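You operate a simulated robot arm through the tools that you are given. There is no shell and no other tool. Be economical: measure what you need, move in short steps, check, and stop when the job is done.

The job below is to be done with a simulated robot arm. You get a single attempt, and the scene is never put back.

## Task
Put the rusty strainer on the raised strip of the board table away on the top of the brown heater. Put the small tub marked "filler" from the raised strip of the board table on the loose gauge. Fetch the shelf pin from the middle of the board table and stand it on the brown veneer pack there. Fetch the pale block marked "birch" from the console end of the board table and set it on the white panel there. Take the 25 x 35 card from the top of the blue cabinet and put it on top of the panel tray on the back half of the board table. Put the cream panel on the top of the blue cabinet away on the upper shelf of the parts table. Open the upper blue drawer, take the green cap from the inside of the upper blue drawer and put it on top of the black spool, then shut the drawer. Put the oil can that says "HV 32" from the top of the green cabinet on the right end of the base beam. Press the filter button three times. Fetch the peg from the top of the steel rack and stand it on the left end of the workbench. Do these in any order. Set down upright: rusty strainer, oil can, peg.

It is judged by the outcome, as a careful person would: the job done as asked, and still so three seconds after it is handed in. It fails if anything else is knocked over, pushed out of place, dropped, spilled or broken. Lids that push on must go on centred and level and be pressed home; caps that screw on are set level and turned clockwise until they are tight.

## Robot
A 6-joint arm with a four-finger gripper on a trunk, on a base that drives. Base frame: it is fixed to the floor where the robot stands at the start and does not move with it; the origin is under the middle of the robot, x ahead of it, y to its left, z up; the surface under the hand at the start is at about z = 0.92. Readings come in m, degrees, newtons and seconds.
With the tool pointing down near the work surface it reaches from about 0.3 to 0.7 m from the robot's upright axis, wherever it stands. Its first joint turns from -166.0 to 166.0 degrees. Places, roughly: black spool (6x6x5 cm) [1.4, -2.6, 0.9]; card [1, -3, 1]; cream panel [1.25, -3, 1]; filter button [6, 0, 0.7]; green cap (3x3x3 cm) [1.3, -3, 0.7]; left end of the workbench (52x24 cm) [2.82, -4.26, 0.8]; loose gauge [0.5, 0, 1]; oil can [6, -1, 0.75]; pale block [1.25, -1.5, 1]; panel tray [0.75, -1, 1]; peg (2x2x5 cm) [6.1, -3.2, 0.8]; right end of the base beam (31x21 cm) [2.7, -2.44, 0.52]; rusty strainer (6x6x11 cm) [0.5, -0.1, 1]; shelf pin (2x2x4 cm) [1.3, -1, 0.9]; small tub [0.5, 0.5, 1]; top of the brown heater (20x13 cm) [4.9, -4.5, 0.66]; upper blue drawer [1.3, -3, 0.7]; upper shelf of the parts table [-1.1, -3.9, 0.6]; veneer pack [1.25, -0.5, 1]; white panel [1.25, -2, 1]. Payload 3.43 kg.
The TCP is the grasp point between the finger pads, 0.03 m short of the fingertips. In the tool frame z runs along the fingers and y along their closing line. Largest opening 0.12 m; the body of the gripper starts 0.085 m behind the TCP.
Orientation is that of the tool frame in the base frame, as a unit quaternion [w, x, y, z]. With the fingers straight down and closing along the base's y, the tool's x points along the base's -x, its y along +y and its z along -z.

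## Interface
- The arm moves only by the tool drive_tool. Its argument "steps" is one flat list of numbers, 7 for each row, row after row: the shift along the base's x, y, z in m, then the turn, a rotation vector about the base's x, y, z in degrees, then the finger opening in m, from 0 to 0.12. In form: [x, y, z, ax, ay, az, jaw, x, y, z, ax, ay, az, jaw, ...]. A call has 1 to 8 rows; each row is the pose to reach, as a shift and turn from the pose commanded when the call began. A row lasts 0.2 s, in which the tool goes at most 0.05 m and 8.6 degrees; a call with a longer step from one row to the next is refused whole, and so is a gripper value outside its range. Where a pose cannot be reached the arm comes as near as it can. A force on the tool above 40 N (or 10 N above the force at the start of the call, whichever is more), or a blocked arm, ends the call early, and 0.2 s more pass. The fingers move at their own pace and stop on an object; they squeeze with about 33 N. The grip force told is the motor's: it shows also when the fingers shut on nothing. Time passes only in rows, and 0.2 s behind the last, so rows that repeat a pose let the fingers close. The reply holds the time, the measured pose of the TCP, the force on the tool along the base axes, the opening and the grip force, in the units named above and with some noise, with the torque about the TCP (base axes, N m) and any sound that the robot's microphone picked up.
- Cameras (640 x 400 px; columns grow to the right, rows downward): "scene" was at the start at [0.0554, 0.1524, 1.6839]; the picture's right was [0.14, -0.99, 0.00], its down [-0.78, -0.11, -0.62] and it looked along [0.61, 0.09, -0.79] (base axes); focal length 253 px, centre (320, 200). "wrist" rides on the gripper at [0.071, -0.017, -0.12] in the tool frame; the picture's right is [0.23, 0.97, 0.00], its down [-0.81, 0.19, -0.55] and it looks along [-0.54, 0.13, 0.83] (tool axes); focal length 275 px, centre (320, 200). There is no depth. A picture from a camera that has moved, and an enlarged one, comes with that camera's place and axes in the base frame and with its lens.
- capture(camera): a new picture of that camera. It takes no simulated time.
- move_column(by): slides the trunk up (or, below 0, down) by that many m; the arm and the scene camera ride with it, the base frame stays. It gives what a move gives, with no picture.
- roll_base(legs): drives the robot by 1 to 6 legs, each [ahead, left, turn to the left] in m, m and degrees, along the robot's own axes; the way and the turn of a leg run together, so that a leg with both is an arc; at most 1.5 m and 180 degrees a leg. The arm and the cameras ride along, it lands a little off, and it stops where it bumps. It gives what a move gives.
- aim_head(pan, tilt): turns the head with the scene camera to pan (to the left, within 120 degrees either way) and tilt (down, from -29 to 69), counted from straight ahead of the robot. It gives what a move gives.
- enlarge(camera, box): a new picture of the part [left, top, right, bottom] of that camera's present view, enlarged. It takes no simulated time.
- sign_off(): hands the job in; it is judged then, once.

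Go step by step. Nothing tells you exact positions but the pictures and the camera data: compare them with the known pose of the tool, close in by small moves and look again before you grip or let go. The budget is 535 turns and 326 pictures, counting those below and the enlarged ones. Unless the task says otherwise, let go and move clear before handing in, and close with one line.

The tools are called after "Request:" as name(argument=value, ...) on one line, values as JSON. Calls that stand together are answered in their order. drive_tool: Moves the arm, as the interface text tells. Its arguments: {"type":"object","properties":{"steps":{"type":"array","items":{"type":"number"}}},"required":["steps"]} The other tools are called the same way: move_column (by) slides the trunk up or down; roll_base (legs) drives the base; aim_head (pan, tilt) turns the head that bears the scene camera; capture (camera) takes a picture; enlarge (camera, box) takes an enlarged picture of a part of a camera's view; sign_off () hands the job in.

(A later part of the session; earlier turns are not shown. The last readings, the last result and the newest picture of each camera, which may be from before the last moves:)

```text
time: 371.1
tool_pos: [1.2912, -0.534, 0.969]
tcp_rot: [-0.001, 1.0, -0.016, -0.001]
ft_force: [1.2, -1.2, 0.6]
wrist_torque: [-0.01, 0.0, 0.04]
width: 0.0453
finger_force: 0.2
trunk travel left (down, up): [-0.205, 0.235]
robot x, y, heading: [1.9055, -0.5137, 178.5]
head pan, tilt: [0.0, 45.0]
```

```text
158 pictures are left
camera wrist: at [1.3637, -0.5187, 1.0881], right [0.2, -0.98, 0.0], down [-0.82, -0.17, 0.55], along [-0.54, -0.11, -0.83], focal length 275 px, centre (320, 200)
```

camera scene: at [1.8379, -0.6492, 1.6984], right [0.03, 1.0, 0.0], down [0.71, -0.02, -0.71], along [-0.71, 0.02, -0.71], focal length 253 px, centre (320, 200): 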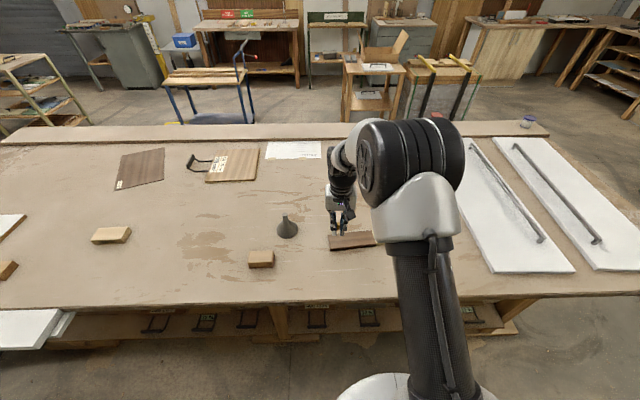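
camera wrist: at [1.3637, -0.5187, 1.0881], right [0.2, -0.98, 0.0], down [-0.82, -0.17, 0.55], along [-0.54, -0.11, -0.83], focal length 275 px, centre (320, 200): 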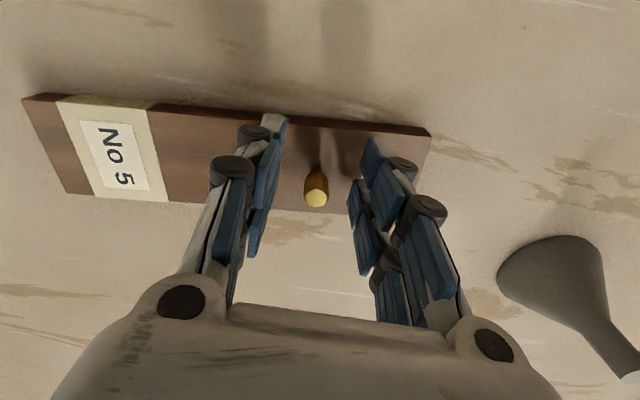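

Pin is standing. Rise straight up and check.

Request:
drive_tool(steps=[0, 0, 0.03, 0, 0, 0, 0.05, 0, 0, 0.07, 0, 0, 0, 0.05, 0, 0, 0.11, 0, 0, 0, 0.05, 0, 0, 0.15, 0, 0, 0, 0.05, 0.045, 0, 0.16, 0, 0, 0, 0.05, 0.09, 0, 0.16, 0, 0, 0, 0.05, 0.135, 0, 0.16, 0, 0, 0, 0.05, 0.18, 0, 0.16, 0, 0, 0, 0.05])

Request:
enlarge(camera="scene", box=[290, 190, 410, 270])

```text
time: 372.9
tool_pos: [1.4733, -0.5321, 1.1263]
tcp_rot: [-0.001, 1.0, -0.015, -0.001]
ft_force: [-0.6, 0.1, 0.1]
wrist_torque: [0.01, 0.05, -0.02]
width: 0.05
finger_force: 0.1
trunk travel left (down, up): [-0.205, 0.235]
robot x, y, heading: [1.9017, -0.5139, 178.2]
head pan, tilt: [0.0, 45.0]
```

```text
5.00 times, centred on (350, 230) of scene
camera zoom: at [1.8393, -0.65, 1.6984], right [0.03, 1.0, 0.0], down [0.71, -0.02, -0.71], along [-0.71, 0.02, -0.71], focal length 1266 px, centre (170, 50)
```

zoom: 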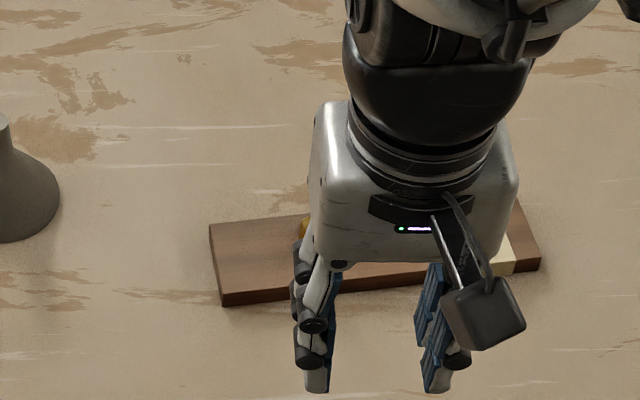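

Pin done. Next the blue drawer: back off and strafe along the aisle to the cabinet.

Request:
roll_base(legs=[[-0.15, 0, 1.7], [0, 1.3, 0]])

Request:
roll_base(legs=[[0, 1.2, 0]])

Request:
aim_head(pan=5, tilt=50)

Request:
capture(camera="scene")

Request:
capture(camera="wrist")

```text
time: 380.4
tool_pos: [1.6146, -1.8376, 1.1247]
tcp_rot: [-0.001, 1.0, -0.008, 0.0]
ft_force: [0.0, -0.5, 0.6]
wrist_torque: [0.01, -0.02, -0.02]
width: 0.0499
finger_force: 0.1
trunk travel left (down, up): [-0.205, 0.235]
robot x, y, heading: [2.0439, -1.8106, 179.2]
head pan, tilt: [0.0, 45.0]
```

```text
time: 386.6
tool_pos: [1.5923, -3.0574, 1.1251]
tcp_rot: [-0.001, 1.0, -0.012, -0.001]
ft_force: [0.2, 1.3, 0.0]
wrist_torque: [0.02, -0.03, 0.0]
width: 0.0499
finger_force: 0.1
trunk travel left (down, up): [-0.205, 0.235]
robot x, y, heading: [2.024, -3.0343, 178.7]
head pan, tilt: [0.0, 45.0]
```

```text
time: 387.3
tool_pos: [1.5909, -3.0589, 1.126]
tcp_rot: [-0.001, 1.0, -0.013, -0.001]
ft_force: [-0.6, 0.5, -0.5]
wrist_torque: [0.04, 0.04, -0.02]
width: 0.0501
finger_force: 0.1
trunk travel left (down, up): [-0.205, 0.235]
robot x, y, heading: [2.0176, -3.0355, 178.2]
head pan, tilt: [5.0, 50.0]
```

```text
156 pictures are left
camera scene: at [1.963, -3.1799, 1.6914], right [-0.06, 1.0, 0.0], down [0.76, 0.05, -0.64], along [-0.64, -0.04, -0.77], focal length 253 px, centre (320, 200)
```

scene: 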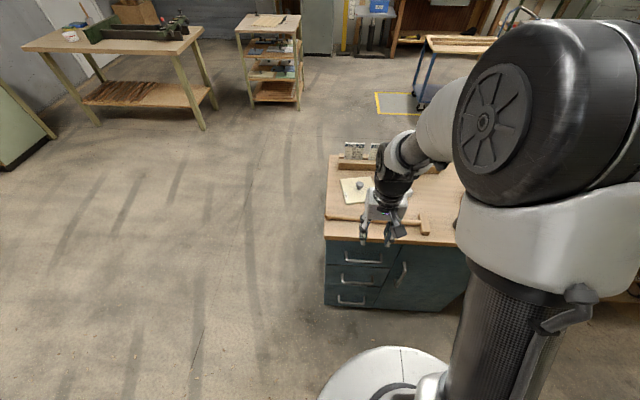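

```text
155 pictures are left
camera wrist: at [1.664, -3.042, 1.2458], right [0.21, -0.98, 0.0], down [-0.81, -0.17, 0.55], along [-0.54, -0.11, -0.83], focal length 275 px, centre (320, 200)
```

wrist: 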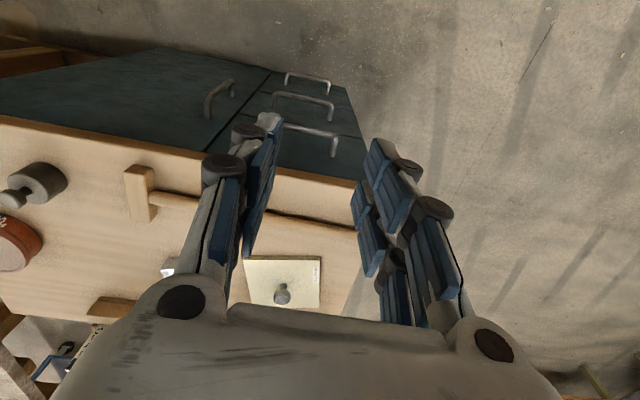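

Request:
enlarge(camera="scene", box=[310, 140, 470, 320])

Request:
enlarge(camera="wrist", box=[180, 50, 400, 310])

```text
2.22 times, centred on (390, 230) of scene
camera zoom: at [1.963, -3.1799, 1.6914], right [-0.06, 1.0, 0.0], down [0.76, 0.05, -0.64], along [-0.64, -0.04, -0.77], focal length 563 px, centre (164, 133)
```

zoom: 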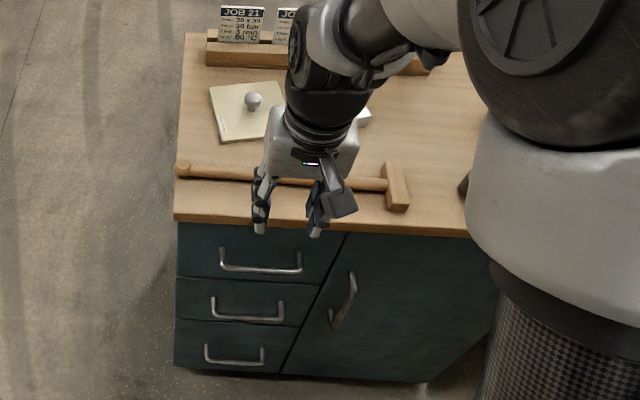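

```text
1.54 times, centred on (290, 180) of wrist
camera zoom: at [1.664, -3.042, 1.2458], right [0.21, -0.98, 0.0], down [-0.81, -0.17, 0.55], along [-0.54, -0.11, -0.83], focal length 424 px, centre (366, 231)
```

zoom: 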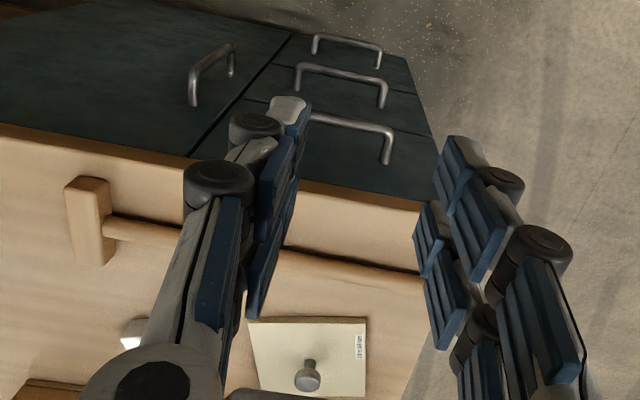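

The upper drawer's handle bar is near (1.486, y −3.11…−2.96, z 0.757). I'll reposition the base back/left to leave room for pulling, then orient the gripper at 45° with fingers closing across the bar.

Request:
roll_base(legs=[[-0.13, 0.15, 1.3]])

Request:
drive_tool(steps=[0, 0.01, 0, 0, 0, 8.5, 0.05, 0, 0.02, 0, 0, 0, 17, 0.05, 0, 0.03, 0, 0, 0, 25.5, 0.05, 0, 0.04, 0, 0, 0, 34, 0.05, 0, 0.05, 0, 0, 0, 42.5, 0.05, 0, 0.06, 0, 0, 0, 51, 0.05, 0, 0.07, 0, 0, 0, 59.5, 0.05, 0, 0.08, 0, 0, 0, 68, 0.05])

Request:
drive_tool(steps=[0, 0.01, 0, 0, 0, 8.5, 0.05, 0, 0.02, 0, 0, 0, 17, 0.05, 0, 0.03, 0, 0, 0, 22, 0.05])

```text
time: 388.8
tool_pos: [1.7186, -3.2179, 1.127]
tcp_rot: [0.0, 1.0, 0.0, -0.001]
ft_force: [0.2, 0.4, -0.3]
wrist_torque: [0.0, 0.01, -0.01]
width: 0.0501
finger_force: 0.0
trunk travel left (down, up): [-0.205, 0.235]
robot x, y, heading: [2.1475, -3.1878, -179.8]
head pan, tilt: [5.0, 50.0]
```

```text
time: 390.6
tool_pos: [1.7182, -3.1358, 1.1263]
tcp_rot: [0.0, 0.828, 0.56, -0.001]
ft_force: [-0.1, -0.6, 0.2]
wrist_torque: [-0.07, 0.02, 0.0]
width: 0.0502
finger_force: 0.0
trunk travel left (down, up): [-0.205, 0.235]
robot x, y, heading: [2.1498, -3.1844, -179.9]
head pan, tilt: [5.0, 50.0]
```

```text
time: 391.4
tool_pos: [1.7168, -3.1058, 1.1245]
tcp_rot: [0.0, 0.706, 0.708, -0.001]
ft_force: [0.3, -0.2, -0.2]
wrist_torque: [-0.02, 0.01, 0.02]
width: 0.0501
finger_force: 0.2
trunk travel left (down, up): [-0.205, 0.235]
robot x, y, heading: [2.1468, -3.1851, -179.7]
head pan, tilt: [5.0, 50.0]
```

Request:
move_column(by=-0.12)

Request:
drive_tool(steps=[-0.01, 0.01, -0.015, 0, 7.5, 0, 0.05, -0.02, 0.02, -0.03, 0, 15, 0, 0.05, -0.03, 0.035, -0.045, 0, 22.5, 0, 0.05, -0.04, 0.05, -0.06, 0, 30, 0, 0.05, -0.05, 0.06, -0.075, 0, 37.5, 0, 0.05, -0.06, 0.07, -0.09, 0, 45, 0, 0.05])

Request:
capture(camera="scene")

Request:
capture(camera="wrist")

```text
time: 392.9
tool_pos: [1.7174, -3.1062, 1.0047]
tcp_rot: [0.0, 0.707, 0.707, -0.001]
ft_force: [0.7, -0.5, 0.1]
wrist_torque: [0.0, 0.0, 0.02]
width: 0.0498
finger_force: 0.1
trunk travel left (down, up): [-0.085, 0.355]
robot x, y, heading: [2.1507, -3.1831, -180.0]
head pan, tilt: [5.0, 50.0]
```

```text
time: 394.3
tool_pos: [1.6561, -3.0443, 0.9861]
tcp_rot: [-0.178, 0.695, 0.682, -0.144]
ft_force: [-0.2, 0.6, 0.0]
wrist_torque: [-0.01, 0.01, 0.02]
width: 0.0502
finger_force: 0.1
out of reach, approached as far as the arm can: row 3, 4, 5, 6
trunk travel left (down, up): [-0.085, 0.355]
robot x, y, heading: [2.1445, -3.185, -179.8]
head pan, tilt: [5.0, 50.0]
```

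```text
152 pictures are left
camera scene: at [2.0919, -3.3301, 1.5714], right [-0.09, 1.0, 0.0], down [0.76, 0.07, -0.64], along [-0.64, -0.06, -0.77], focal length 253 px, centre (320, 200)
```

scene: 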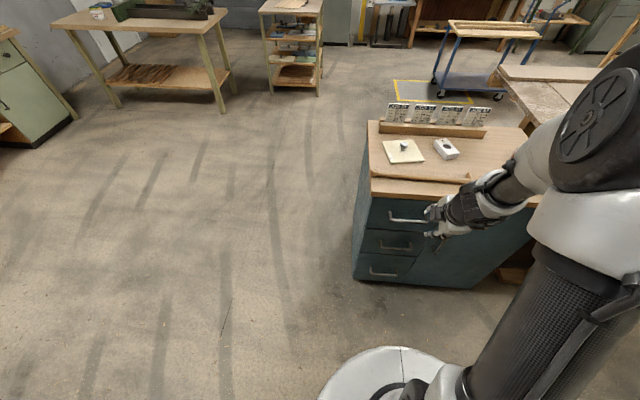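

```text
151 pictures are left
camera wrist: at [1.6962, -2.9784, 1.104], right [0.88, 0.22, -0.42], down [0.39, -0.84, 0.38], along [-0.27, -0.5, -0.82], focal length 275 px, centre (320, 200)
```

wrist: 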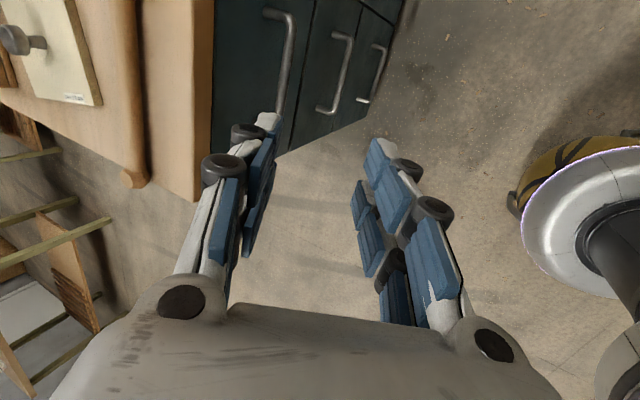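

Tilt is limited because the arm is folded too close. Move the base back (toward x≈2.3) for room, then tilt further.

Request:
roll_base(legs=[[-0.14, 0.08, 0]])

Request:
drive_tool(steps=[-0.035, 0.015, -0.01, 0, 4, 0, 0.05, -0.07, 0.03, -0.02, 0, 8, 0, 0.05, -0.105, 0.045, -0.03, 0, 12, 0, 0.05, -0.14, 0.055, -0.04, 0, 16, 0, 0.05, -0.165, 0.065, -0.06, 0, 19, 0, 0.05, -0.19, 0.07, -0.08, 0, 22, 0, 0.05])

Request:
capture(camera="scene")

Request:
capture(camera="wrist")

```text
time: 395.8
tool_pos: [1.7934, -3.1248, 0.9869]
tcp_rot: [-0.178, 0.694, 0.683, -0.144]
ft_force: [0.1, 0.1, 0.6]
wrist_torque: [0.04, 0.08, 0.0]
width: 0.05
finger_force: 0.0
trunk travel left (down, up): [-0.085, 0.355]
robot x, y, heading: [2.2882, -3.2628, -179.6]
head pan, tilt: [5.0, 50.0]
```

```text
time: 397.1
tool_pos: [1.522, -3.0374, 0.9434]
tcp_rot: [-0.284, 0.664, 0.642, -0.258]
ft_force: [-0.6, 0.4, 0.4]
wrist_torque: [-0.01, -0.07, 0.01]
width: 0.0501
finger_force: 0.0
out of reach, approached as far as the arm can: row 1, 2, 3, 4, 5, 6
trunk travel left (down, up): [-0.085, 0.355]
robot x, y, heading: [2.2843, -3.2604, -179.8]
head pan, tilt: [5.0, 50.0]
```

```text
150 pictures are left
camera scene: at [2.2294, -3.4089, 1.5713], right [-0.09, 1.0, 0.0], down [0.76, 0.07, -0.64], along [-0.64, -0.06, -0.77], focal length 253 px, centre (320, 200)
```

scene: 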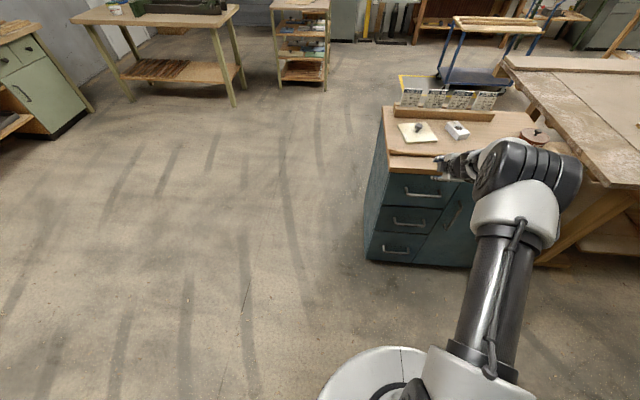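

```text
149 pictures are left
camera wrist: at [1.5983, -2.9711, 1.0421], right [0.7, 0.22, -0.68], down [0.49, -0.84, 0.24], along [-0.52, -0.5, -0.69], focal length 275 px, centre (320, 200)
```

wrist: 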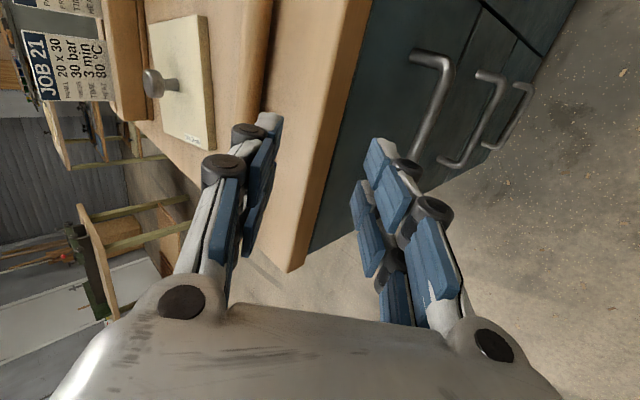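

45° tilt achieved. Move to a point in line with the handle and check.

Request:
drive_tool(steps=[0.02, 0, -0.035, 0, 0, 0, 0.05, 0.035, 0, -0.075, 0, 0, 0, 0.05, 0.035, 0, -0.11, 0, 0, 0, 0.05])

Request:
capture(camera="wrist")

Request:
enlarge(camera="scene", box=[360, 100, 560, 270])

```text
time: 397.9
tool_pos: [1.5093, -3.0241, 0.8423]
tcp_rot: [-0.276, 0.668, 0.644, -0.251]
ft_force: [0.5, 0.3, 1.8]
wrist_torque: [-0.01, -0.03, 0.02]
width: 0.0498
finger_force: 0.0
out of reach, approached as far as the arm can: row 1, 2, 3
trunk travel left (down, up): [-0.085, 0.355]
robot x, y, heading: [2.2881, -3.2657, -179.9]
head pan, tilt: [5.0, 50.0]
```

```text
148 pictures are left
camera wrist: at [1.5838, -2.9576, 0.942], right [0.71, 0.21, -0.67], down [0.48, -0.84, 0.25], along [-0.51, -0.5, -0.7], focal length 275 px, centre (320, 200)
```

wrist: 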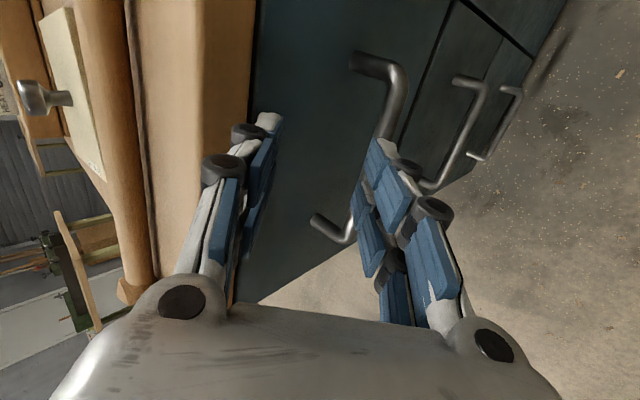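

```text
2.35 times, centred on (460, 185) of scene
camera zoom: at [2.2301, -3.4091, 1.5713], right [-0.09, 1.0, 0.0], down [0.76, 0.07, -0.64], along [-0.64, -0.06, -0.77], focal length 596 px, centre (-9, 235)
```

zoom: 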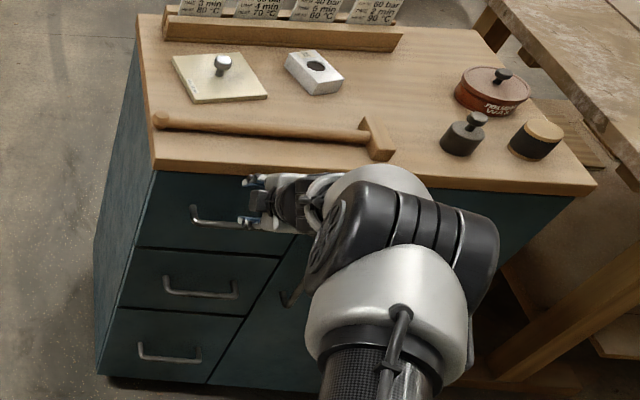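

Request:
roll_base(legs=[[-0.06, 0, 0]])

Request:
drive_tool(steps=[0, -0.005, -0.02, 0, 0, 0, 0.06, 0, -0.01, -0.032, 0, 0, 0, 0.06])

Request:
capture(camera="wrist")

```text
time: 398.9
tool_pos: [1.569, -3.0219, 0.8419]
tcp_rot: [-0.277, 0.668, 0.643, -0.251]
ft_force: [0.6, 0.1, 0.5]
wrist_torque: [0.01, -0.01, 0.01]
width: 0.05
finger_force: 0.1
trunk travel left (down, up): [-0.085, 0.355]
robot x, y, heading: [2.3438, -3.2665, -179.8]
head pan, tilt: [5.0, 50.0]
```

```text
time: 399.5
tool_pos: [1.5658, -3.0312, 0.8099]
tcp_rot: [-0.275, 0.67, 0.643, -0.25]
ft_force: [-0.8, 0.0, 0.3]
wrist_torque: [0.01, -0.02, -0.01]
width: 0.0599
finger_force: 0.1
trunk travel left (down, up): [-0.085, 0.355]
robot x, y, heading: [2.3457, -3.2622, -179.7]
head pan, tilt: [5.0, 50.0]
```

```text
146 pictures are left
camera wrist: at [1.6398, -2.9658, 0.91], right [0.72, 0.21, -0.67], down [0.48, -0.84, 0.25], along [-0.51, -0.5, -0.7], focal length 275 px, centre (320, 200)
```

wrist: 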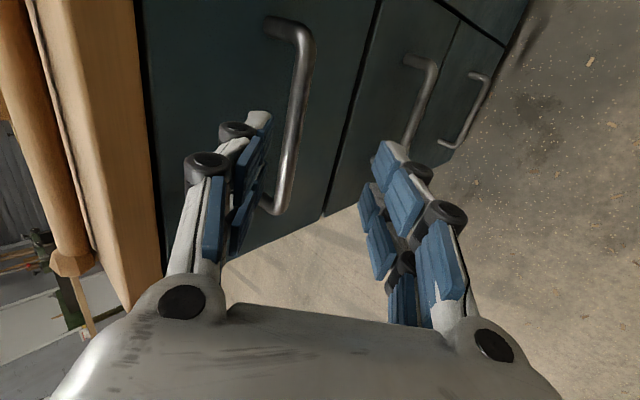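

Request:
drive_tool(steps=[-0.012, -0.002, 0.012, 0, 0, 0, 0.045, -0.028, -0.003, -0.004, 0, 0, 0, 0.045, -0.044, -0.003, -0.02, 0, 0, 0, 0.045])

Request:
capture(camera="wrist")

```text
time: 400.3
tool_pos: [1.5288, -3.0331, 0.7904]
tcp_rot: [-0.276, 0.669, 0.643, -0.251]
ft_force: [0.1, 0.0, 0.1]
wrist_torque: [-0.03, -0.04, -0.02]
width: 0.0447
finger_force: 0.1
out of reach, approached as far as the arm can: row 3
trunk travel left (down, up): [-0.085, 0.355]
robot x, y, heading: [2.3455, -3.2642, -179.8]
head pan, tilt: [5.0, 50.0]
```

```text
145 pictures are left
camera wrist: at [1.6036, -2.9678, 0.8898], right [0.71, 0.21, -0.67], down [0.48, -0.84, 0.25], along [-0.51, -0.5, -0.7], focal length 275 px, centre (320, 200)
```

wrist: 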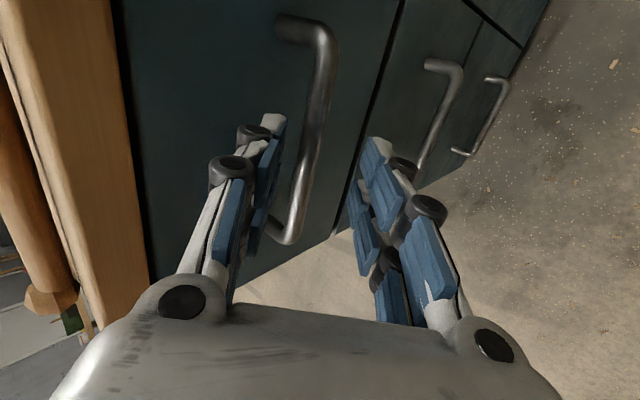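

Request:
drive_tool(steps=[-0.016, 0, -0.012, 0, 0, 0, 0.045, -0.032, 0, -0.025, 0, 0, 0, 0.045])

Request:
capture(camera="wrist")

```text
time: 400.9
tool_pos: [1.5304, -3.0414, 0.7805]
tcp_rot: [-0.277, 0.668, 0.643, -0.251]
ft_force: [-0.5, 0.2, -0.7]
wrist_torque: [0.01, -0.02, 0.01]
width: 0.0452
finger_force: 0.0
out of reach, approached as far as the arm can: row 1, 2
trunk travel left (down, up): [-0.085, 0.355]
robot x, y, heading: [2.3474, -3.2635, -179.6]
head pan, tilt: [5.0, 50.0]
```

```text
144 pictures are left
camera wrist: at [1.6055, -2.9742, 0.8801], right [0.71, 0.21, -0.67], down [0.48, -0.84, 0.25], along [-0.51, -0.5, -0.7], focal length 275 px, centre (320, 200)
```

wrist: 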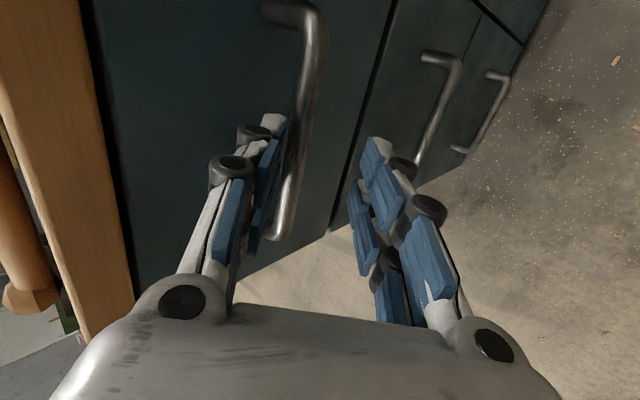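

The arm is at its reach limit. I'll retreat the hand slightly, move the base 5.5 cm forward, then approach along the finger direction.

Request:
drive_tool(steps=[0.025, 0.004, 0.007, 0, 0, 0, 0.045, 0.049, 0.008, 0.014, 0, 0, 0, 0.045])

Request:
roll_base(legs=[[0.055, 0, 0]])

Request:
capture(camera="wrist")

```text
time: 401.5
tool_pos: [1.5671, -3.0278, 0.7946]
tcp_rot: [-0.275, 0.669, 0.644, -0.249]
ft_force: [-0.3, -1.1, -0.5]
wrist_torque: [0.0, -0.01, 0.0]
width: 0.0448
finger_force: 0.0
out of reach, approached as far as the arm can: row 2
trunk travel left (down, up): [-0.085, 0.355]
robot x, y, heading: [2.3487, -3.2619, -179.6]
head pan, tilt: [5.0, 50.0]
```

```text
time: 402.5
tool_pos: [1.5111, -3.0281, 0.7951]
tcp_rot: [-0.275, 0.669, 0.644, -0.249]
ft_force: [-0.3, -0.7, 0.7]
wrist_torque: [0.0, -0.02, -0.02]
width: 0.0451
finger_force: 0.1
trunk travel left (down, up): [-0.085, 0.355]
robot x, y, heading: [2.2886, -3.2674, -179.9]
head pan, tilt: [5.0, 50.0]
```

```text
143 pictures are left
camera wrist: at [1.5855, -2.9617, 0.8948], right [0.72, 0.21, -0.67], down [0.48, -0.84, 0.25], along [-0.51, -0.5, -0.7], focal length 275 px, centre (320, 200)
```

wrist: 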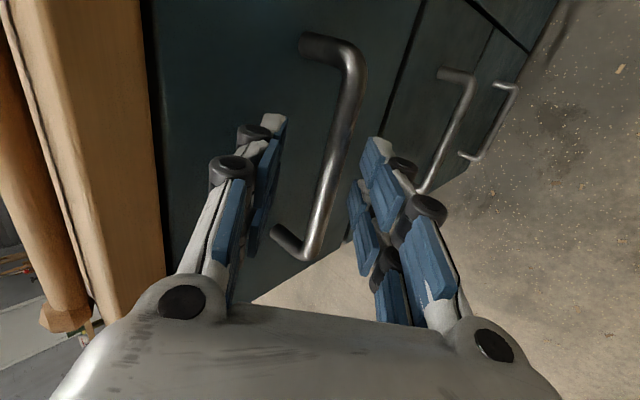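

Request:
drive_tool(steps=[0.005, -0.002, -0.007, 0, 0, 0, 0.045, -0.006, -0.004, -0.019, 0, 0, 0, 0.045, -0.015, -0.005, -0.029, 0, 0, 0, 0.045])

Request:
capture(camera="wrist")

```text
time: 403.3
tool_pos: [1.4967, -3.0329, 0.7672]
tcp_rot: [-0.274, 0.669, 0.644, -0.249]
ft_force: [1.0, 0.4, 0.7]
wrist_torque: [0.0, 0.01, 0.01]
width: 0.0448
finger_force: 0.0
out of reach, approached as far as the arm can: row 1
trunk travel left (down, up): [-0.085, 0.355]
robot x, y, heading: [2.2885, -3.2646, -179.7]
head pan, tilt: [5.0, 50.0]
```

```text
142 pictures are left
camera wrist: at [1.571, -2.9662, 0.8662], right [0.72, 0.21, -0.67], down [0.48, -0.84, 0.25], along [-0.51, -0.5, -0.7], focal length 275 px, centre (320, 200)
```

wrist: 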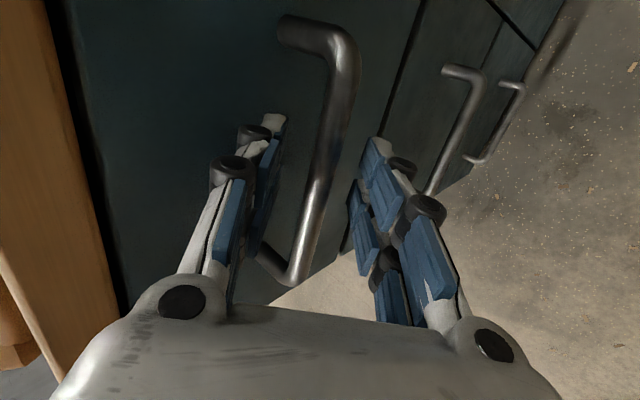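

Now close on the bar.

Request:
drive_tool(steps=[0, 0, 0, 0, 0, 0, 0.03, 0, 0, 0, 0, 0, 0, 0.01, 0, 0, 0, 0, 0, 0, 0, 0, 0, 0, 0, 0, 0, 0])

Request:
capture(camera="wrist")

```text
time: 404.3
tool_pos: [1.4965, -3.033, 0.7664]
tcp_rot: [-0.275, 0.668, 0.645, -0.249]
ft_force: [-1.3, 0.6, 0.2]
wrist_torque: [0.65, 0.0, 0.9]
width: 0.013
finger_force: 35.0
trunk travel left (down, up): [-0.085, 0.355]
robot x, y, heading: [2.2901, -3.2654, -179.8]
head pan, tilt: [5.0, 50.0]
```

```text
141 pictures are left
camera wrist: at [1.5704, -2.9664, 0.867], right [0.71, 0.21, -0.67], down [0.48, -0.84, 0.25], along [-0.51, -0.5, -0.7], focal length 275 px, centre (320, 200)
```

wrist: 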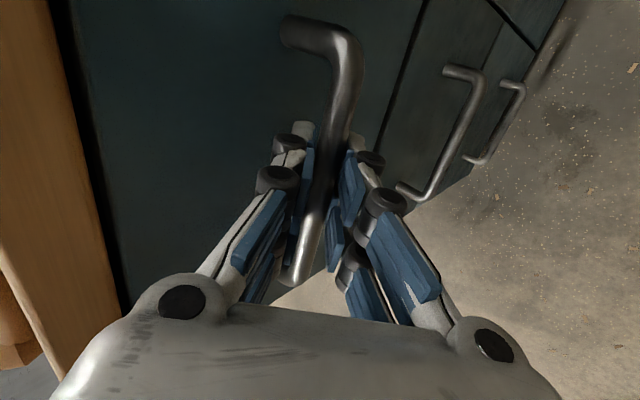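

Gripped the handle. Pull by backing the base.

Request:
roll_base(legs=[[-0.1, 0, 0]])

Request:
capture(camera="scene")

```text
time: 405.4
tool_pos: [1.5958, -3.0332, 0.7675]
tcp_rot: [-0.275, 0.669, 0.644, -0.25]
ft_force: [1.3, -3.5, 2.1]
wrist_torque: [0.91, 0.06, 1.19]
width: 0.0129
finger_force: 45.1
trunk travel left (down, up): [-0.085, 0.355]
robot x, y, heading: [2.3876, -3.2669, -179.9]
head pan, tilt: [5.0, 50.0]
```

```text
140 pictures are left
camera scene: at [2.3342, -3.4094, 1.5714], right [-0.09, 1.0, 0.0], down [0.76, 0.07, -0.64], along [-0.64, -0.06, -0.77], focal length 253 px, centre (320, 200)
```

scene: 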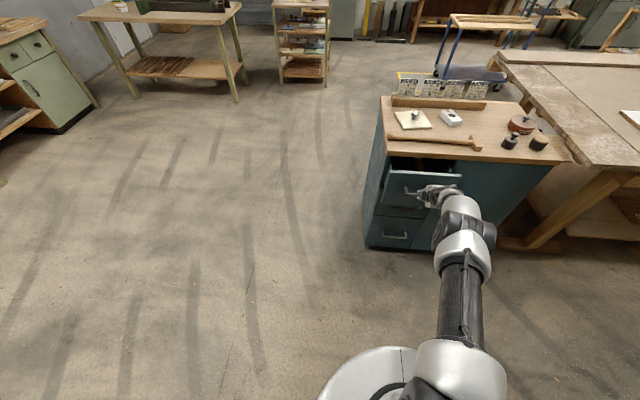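

The drawer is opening. Pull further.

Request:
roll_base(legs=[[-0.15, 0, 0]])

Request:
enlarge(camera="scene", box=[360, 80, 580, 250])

```text
time: 406.8
tool_pos: [1.7457, -3.0327, 0.7674]
tcp_rot: [-0.275, 0.669, 0.644, -0.25]
ft_force: [0.9, -1.9, 3.8]
wrist_torque: [1.0, 0.02, 1.11]
width: 0.0131
finger_force: 44.8
trunk travel left (down, up): [-0.085, 0.355]
robot x, y, heading: [2.541, -3.2632, -179.8]
head pan, tilt: [5.0, 50.0]
```

```text
2.35 times, centred on (470, 165) of scene
camera zoom: at [2.485, -3.409, 1.5714], right [-0.09, 1.0, 0.0], down [0.76, 0.07, -0.64], along [-0.64, -0.06, -0.77], focal length 596 px, centre (-33, 282)
```

zoom: 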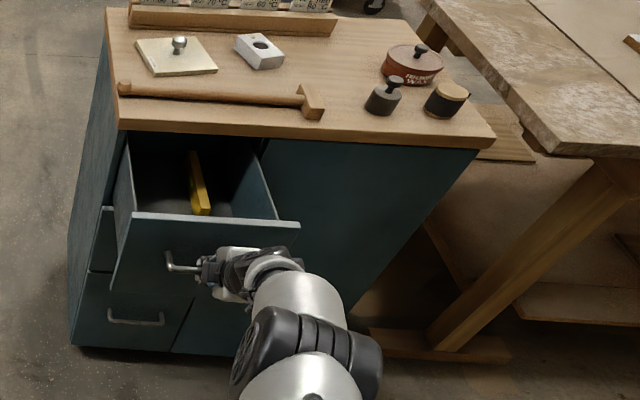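

Drawer open 25 cm. Release the handle and retreat along the finger line.

Request:
drive_tool(steps=[0, 0, 0, 0, 0, 0, 0.03, 0, 0, 0, 0, 0, 0, 0.045, 0, 0, 0, 0, 0, 0, 0.045, 0.015, 0, 0.015, 0, 0, 0, 0.045, 0.035, 0, 0.035, 0, 0, 0, 0.045])

Request:
capture(camera="wrist")

```text
time: 408.0
tool_pos: [1.7653, -3.0259, 0.8007]
tcp_rot: [-0.272, 0.671, 0.644, -0.249]
ft_force: [-0.4, -0.1, -0.7]
wrist_torque: [-0.02, 0.03, 0.01]
width: 0.0451
finger_force: 0.1
out of reach, approached as far as the arm can: row 5
trunk travel left (down, up): [-0.085, 0.355]
robot x, y, heading: [2.5384, -3.2596, -179.8]
head pan, tilt: [5.0, 50.0]
```

```text
138 pictures are left
camera wrist: at [1.8388, -2.9595, 0.9009], right [0.72, 0.21, -0.66], down [0.48, -0.84, 0.26], along [-0.5, -0.5, -0.7], focal length 275 px, centre (320, 200)
```

wrist: 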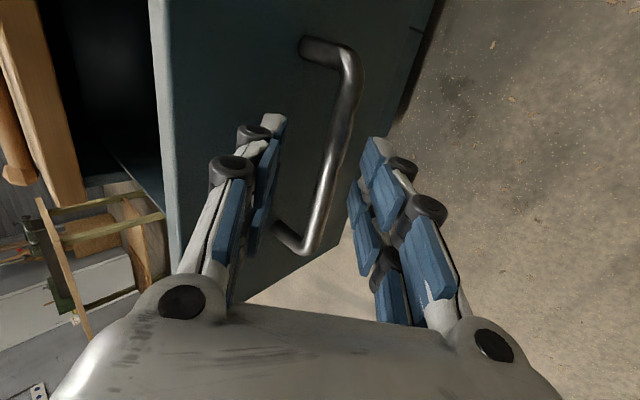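

Request:
roll_base(legs=[[-0.08, 0, 0]])

Request:
drive_tool(steps=[0, 0, 0.03, 0, -7.5, 0, 0.05, 0, 0, 0.06, 0, -15, 0, 0.05, 0, 0, 0.1, 0, -22.5, 0, 0.05, 0, 0, 0.14, 0, -30, 0, 0.05, 0, 0, 0.18, 0, -37.5, 0, 0.05, 0, 0, 0.22, 0, -44, 0, 0.05])

Request:
drive_tool(steps=[0, 0, 0.01, 0, 0, -8.5, 0.05, 0, 0, 0.02, 0, 0, -17, 0.05, 0, 0, 0.03, 0, 0, -25.5, 0.05, 0, 0, 0.04, 0, 0, -34, 0.05, 0, 0, 0.05, 0, 0, -42.5, 0.05, 0, 0, 0.06, 0, 0, -51, 0.05, 0, 0, 0.06, 0, 0, -59.5, 0.05, 0, 0, 0.06, 0, 0, -68, 0.05])

Request:
drive_tool(steps=[0, 0, 0, 0, 0, -8.5, 0.05, 0, 0, 0, 0, 0, -17, 0.05, 0, 0, 0, 0, 0, -22, 0.05])

```text
time: 409.1
tool_pos: [1.8426, -3.026, 0.8004]
tcp_rot: [-0.273, 0.67, 0.644, -0.249]
ft_force: [0.0, 1.4, 0.5]
wrist_torque: [0.0, 0.01, 0.01]
width: 0.045
finger_force: 0.0
trunk travel left (down, up): [-0.085, 0.355]
robot x, y, heading: [2.6173, -3.2626, -179.9]
head pan, tilt: [5.0, 50.0]
```

```text
time: 410.4
tool_pos: [1.9369, -3.0558, 1.0073]
tcp_rot: [-0.017, 0.714, 0.7, 0.011]
ft_force: [0.5, 0.6, -0.4]
wrist_torque: [-0.03, 0.03, 0.01]
width: 0.0502
finger_force: 0.1
out of reach, approached as far as the arm can: row 3, 4, 5, 6
trunk travel left (down, up): [-0.085, 0.355]
robot x, y, heading: [2.6195, -3.26, -180.0]
head pan, tilt: [5.0, 50.0]
```

```text
time: 412.2
tool_pos: [1.9741, -3.0677, 1.0604]
tcp_rot: [0.002, 0.984, 0.179, 0.022]
ft_force: [1.2, 0.2, 0.6]
wrist_torque: [0.03, 0.06, 0.0]
width: 0.05
finger_force: 0.0
out of reach, approached as far as the arm can: row 1, 2, 3, 4, 5, 6, 7, 8
trunk travel left (down, up): [-0.085, 0.355]
robot x, y, heading: [2.6158, -3.2598, -180.0]
head pan, tilt: [5.0, 50.0]
```

```text
time: 413.1
tool_pos: [1.9737, -3.0681, 1.0603]
tcp_rot: [0.007, 1.0, -0.011, 0.023]
ft_force: [0.8, -0.2, 0.2]
wrist_torque: [0.03, -0.02, -0.01]
width: 0.0499
finger_force: 0.2
trunk travel left (down, up): [-0.085, 0.355]
robot x, y, heading: [2.6178, -3.2638, -180.0]
head pan, tilt: [5.0, 50.0]
```

Request:
drive_tool(steps=[0.02, -0.02, 0.03, 0.8, 2.6, 1.3, 0.08, 0.04, -0.04, 0.06, 0.8, 2.6, 1.3, 0.08])

Request:
roll_base(legs=[[0.44, -0.05, 0]])

Request:
aim_head(pan=5, tilt=55)

Request:
capture(camera="scene")

Request:
capture(camera="wrist")

```text
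time: 413.6
tool_pos: [2.0145, -3.1101, 1.1176]
tcp_rot: [0.0, 1.0, 0.0, -0.001]
ft_force: [0.1, 0.3, 0.4]
wrist_torque: [0.06, 0.05, 0.01]
width: 0.0799
finger_force: 0.0
trunk travel left (down, up): [-0.085, 0.355]
robot x, y, heading: [2.6194, -3.2609, -180.0]
head pan, tilt: [5.0, 50.0]
```

```text
time: 416.4
tool_pos: [1.5717, -3.0591, 1.1178]
tcp_rot: [0.0, 1.0, 0.0, 0.0]
ft_force: [-0.9, -0.8, 1.2]
wrist_torque: [-0.02, -0.04, 0.02]
width: 0.0801
finger_force: 0.1
trunk travel left (down, up): [-0.085, 0.355]
robot x, y, heading: [2.1765, -3.2145, -180.0]
head pan, tilt: [5.0, 50.0]
```

```text
time: 417.0
tool_pos: [1.5725, -3.0596, 1.1189]
tcp_rot: [0.0, 1.0, 0.0, 0.0]
ft_force: [0.8, 0.1, 0.3]
wrist_torque: [-0.04, -0.02, -0.01]
width: 0.0801
finger_force: 0.1
trunk travel left (down, up): [-0.085, 0.355]
robot x, y, heading: [2.1766, -3.2148, -180.1]
head pan, tilt: [5.0, 55.0]
```

```text
137 pictures are left
camera scene: at [2.1257, -3.3585, 1.5649], right [-0.09, 1.0, 0.0], down [0.82, 0.07, -0.57], along [-0.57, -0.05, -0.82], focal length 253 px, centre (320, 200)
```

scene: 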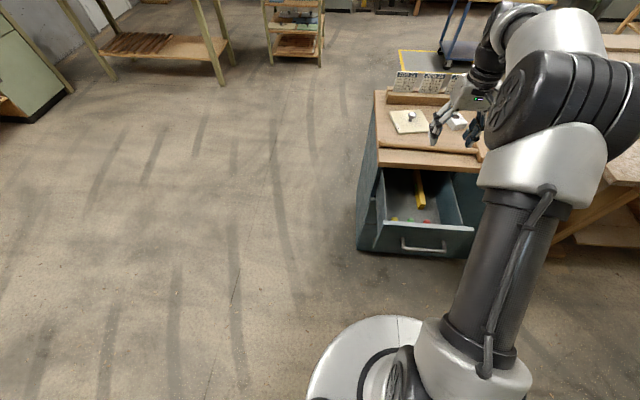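

```text
136 pictures are left
camera wrist: at [1.6446, -3.0418, 1.2389], right [0.23, -0.97, 0.0], down [-0.81, -0.19, 0.55], along [-0.54, -0.13, -0.83], focal length 275 px, centre (320, 200)
```

wrist: 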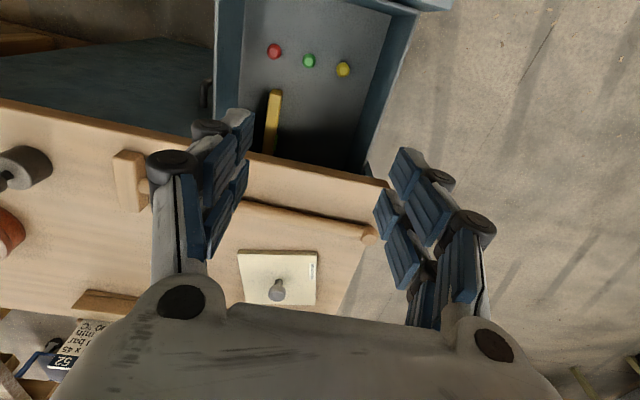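

Request:
enlarge(camera="scene", box=[370, 160, 490, 260])

Request:
enlarge(camera="wrist", box=[230, 0, 430, 125])

```text
4.00 times, centred on (430, 210) of scene
camera zoom: at [2.1257, -3.3585, 1.5649], right [-0.09, 1.0, 0.0], down [0.82, 0.07, -0.57], along [-0.57, -0.05, -0.82], focal length 1013 px, centre (-120, 160)
```

zoom: 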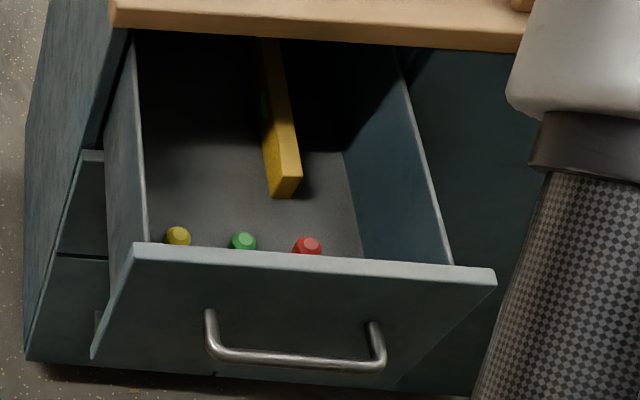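

```text
3.20 times, centred on (330, 62) of wrist
camera zoom: at [1.6446, -3.0418, 1.2389], right [0.23, -0.97, 0.0], down [-0.81, -0.19, 0.55], along [-0.54, -0.13, -0.83], focal length 881 px, centre (288, 640)
```

zoom: 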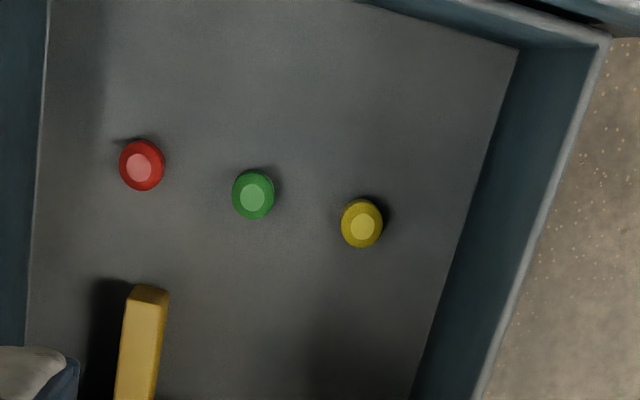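

The green cap sits mid-drawer at about (1.58, -3.04). Rotate the gripper about -51° (to clear neighbours and walls) and lower above it.

Request:
drive_tool(steps=[0.001, 0.004, -0.02, 0, 0, -8.5, 0.08, 0.002, 0.008, -0.05, 0, 0, -17, 0.06, 0.004, 0.012, -0.08, 0, 0, -25.5, 0.055, 0.006, 0.016, -0.11, 0, 0, -34, 0.055, 0.008, 0.02, -0.14, 0, 0, -42.5, 0.055, 0.008, 0.02, -0.17, 0, 0, -51, 0.055])

Request:
capture(camera="wrist")

```text
time: 418.4
tool_pos: [1.5785, -3.0378, 0.9483]
tcp_rot: [0.0, 0.902, -0.431, -0.001]
ft_force: [0.0, -0.1, -1.0]
wrist_torque: [-0.01, -0.02, 0.03]
width: 0.0549
finger_force: 0.1
trunk travel left (down, up): [-0.085, 0.355]
robot x, y, heading: [2.1782, -3.2123, -180.2]
head pan, tilt: [5.0, 55.0]
```

```text
133 pictures are left
camera wrist: at [1.6378, -3.0829, 1.0678], right [-0.61, -0.79, 0.0], down [-0.66, 0.51, 0.55], along [-0.44, 0.34, -0.83], focal length 275 px, centre (320, 200)
```

wrist: 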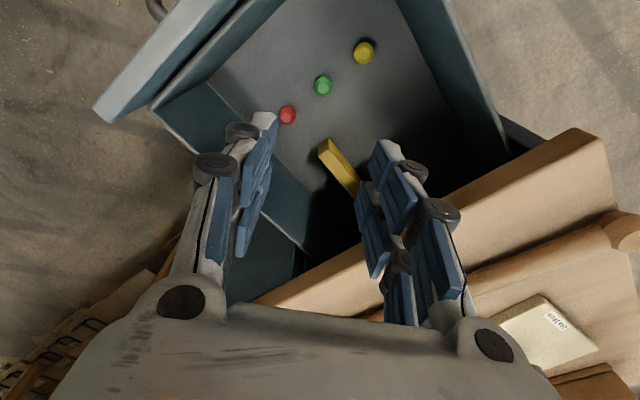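

Request:
drive_tool(steps=[-0.001, 0, -0.045, 0, 0, 0, 0.055, -0.002, -0.001, -0.09, 0, 0, 0, 0.055, -0.003, -0.001, -0.135, 0, 0, 0, 0.055, -0.003, -0.001, -0.18, 0, 0, 0, 0.055, -0.003, -0.001, -0.21, 0, 0, 0, 0.055])

Request:
capture(camera="wrist")

```text
time: 419.6
tool_pos: [1.5789, -3.0381, 0.7384]
tcp_rot: [0.0, 0.903, -0.43, -0.001]
ft_force: [0.1, 0.9, 1.0]
wrist_torque: [-0.02, -0.01, 0.03]
width: 0.0547
finger_force: 0.1
trunk travel left (down, up): [-0.085, 0.355]
robot x, y, heading: [2.1783, -3.2188, -179.9]
head pan, tilt: [5.0, 55.0]
```

```text
132 pictures are left
camera wrist: at [1.6373, -3.0833, 0.8595], right [-0.61, -0.79, 0.0], down [-0.66, 0.51, 0.56], along [-0.44, 0.34, -0.83], focal length 275 px, centre (320, 200)
```

wrist: 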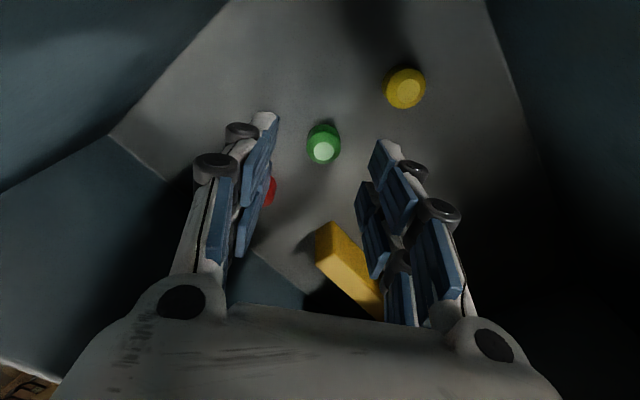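

Request:
drive_tool(steps=[-0.002, -0.001, -0.02, 0, 0, 0, 0.045, -0.003, -0.001, -0.04, 0, 0, 0, 0.045, -0.003, -0.001, -0.047, 0, 0, 0, 0.045])

Request:
capture(camera="wrist")

```text
time: 420.4
tool_pos: [1.5733, -3.0411, 0.6905]
tcp_rot: [0.0, 0.902, -0.431, -0.001]
ft_force: [0.4, -0.5, -0.8]
wrist_torque: [0.03, -0.03, -0.02]
width: 0.0449
finger_force: 0.2
trunk travel left (down, up): [-0.085, 0.355]
robot x, y, heading: [2.1747, -3.2122, -179.9]
head pan, tilt: [5.0, 55.0]
```

```text
131 pictures are left
camera wrist: at [1.633, -3.0856, 0.8112], right [-0.61, -0.79, 0.0], down [-0.66, 0.51, 0.55], along [-0.44, 0.34, -0.83], focal length 275 px, centre (320, 200)
```

wrist: 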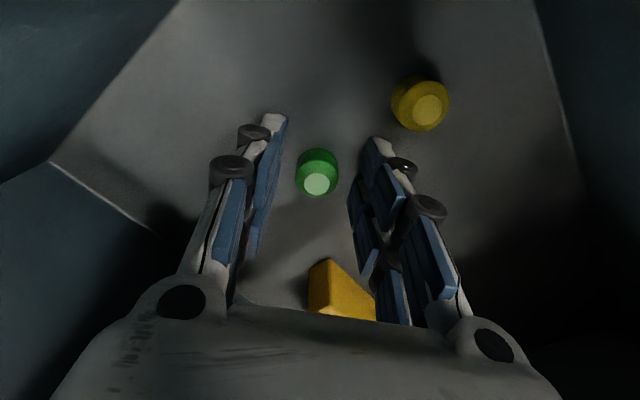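

Request:
drive_tool(steps=[0.001, 0, -0.004, 0, 0, 0, 0.045, 0.001, 0, -0.008, 0, 0, 0, 0.045])

```text
time: 421.0
tool_pos: [1.5725, -3.0419, 0.6895]
tcp_rot: [0.0, 0.903, -0.431, -0.007]
ft_force: [-0.6, -0.1, 34.5]
wrist_torque: [-0.21, -0.59, -0.01]
width: 0.0457
finger_force: 0.3
trunk travel left (down, up): [-0.085, 0.355]
robot x, y, heading: [2.1799, -3.2129, -179.8]
head pan, tilt: [5.0, 55.0]
```

Fingertips touch the drawer floor; raise a little and grip.

Request:
drive_tool(steps=[0, 0, 0.007, 0, 0, 0, 0.045, 0, 0, 0.007, 0, 0, 0, 0.03, 0, 0, 0.007, 0, 0, 0, 0.015, 0, 0, 0.007, 0, 0, 0, 0.01, 0, 0, 0.007, 0, 0, 0, 0.01])

Request:
capture(camera="wrist")

```text
time: 422.2
tool_pos: [1.578, -3.0429, 0.6895]
tcp_rot: [0.0, 0.903, -0.43, 0.001]
ft_force: [0.3, -2.3, 5.7]
wrist_torque: [-0.13, 0.04, 0.02]
width: 0.0225
finger_force: 32.6
trunk travel left (down, up): [-0.085, 0.355]
robot x, y, heading: [2.1771, -3.2127, -180.2]
head pan, tilt: [5.0, 55.0]
```

```text
130 pictures are left
camera wrist: at [1.6356, -3.0863, 0.8099], right [-0.61, -0.79, 0.0], down [-0.66, 0.51, 0.55], along [-0.44, 0.34, -0.83], focal length 275 px, centre (320, 200)
```

wrist: 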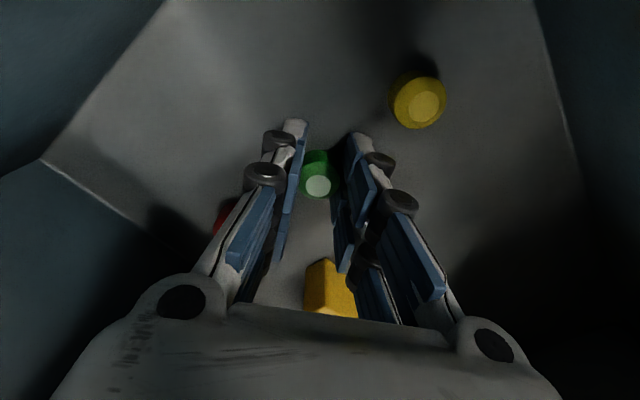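

Cap gripped. Lift it out of the drawer.

Request:
drive_tool(steps=[0, 0, 0.045, 0, 0, 0, 0.005, 0, 0, 0.09, 0, 0, 0, 0.005, 0, 0, 0.135, 0, 0, 0, 0.005, 0, 0, 0.18, 0, 0, 0, 0.005, 0, 0, 0.225, 0, 0, 0, 0.005, 0, 0, 0.27, 0, 0, 0, 0.005, 0, 0, 0.315, 0, 0, 0, 0.005, 0, 0, 0.36, 0, 0, 0, 0.005])

Request:
capture(camera="wrist")

Request:
enlarge(camera="scene", box=[430, 80, 600, 190])

```text
time: 424.0
tool_pos: [1.5749, -3.0432, 1.0503]
tcp_rot: [0.0, 0.903, -0.43, 0.0]
ft_force: [0.1, -0.9, -1.6]
wrist_torque: [0.02, -0.01, -0.02]
width: 0.0223
finger_force: 33.0
trunk travel left (down, up): [-0.085, 0.355]
robot x, y, heading: [2.1751, -3.2141, -180.1]
head pan, tilt: [5.0, 55.0]
```

```text
129 pictures are left
camera wrist: at [1.6331, -3.0879, 1.1703], right [-0.61, -0.79, 0.0], down [-0.66, 0.51, 0.55], along [-0.44, 0.34, -0.83], focal length 275 px, centre (320, 200)
```

wrist: 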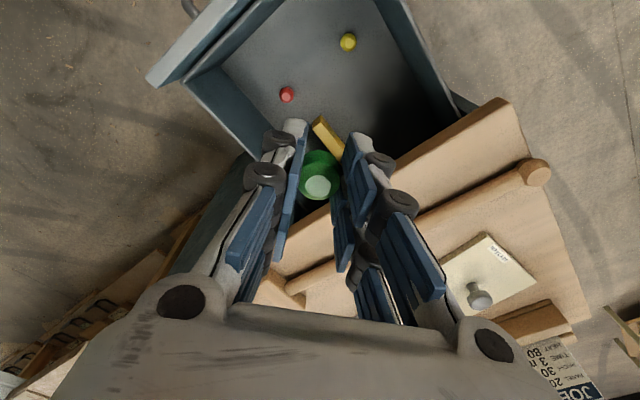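

```text
3.64 times, centred on (515, 135) of scene
camera zoom: at [2.1262, -3.3587, 1.5649], right [-0.09, 1.0, 0.0], down [0.82, 0.07, -0.57], along [-0.57, -0.05, -0.82], focal length 921 px, centre (-389, 436)
```

zoom: 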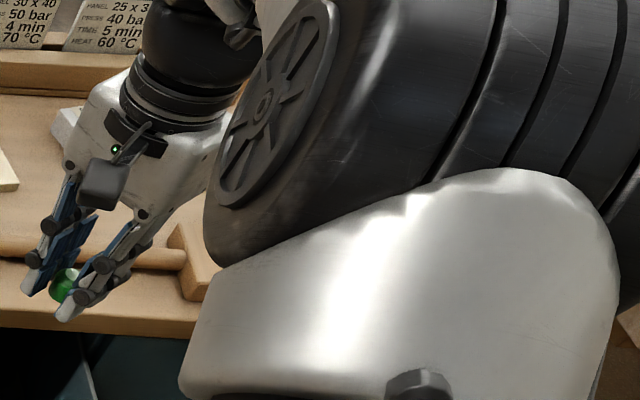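

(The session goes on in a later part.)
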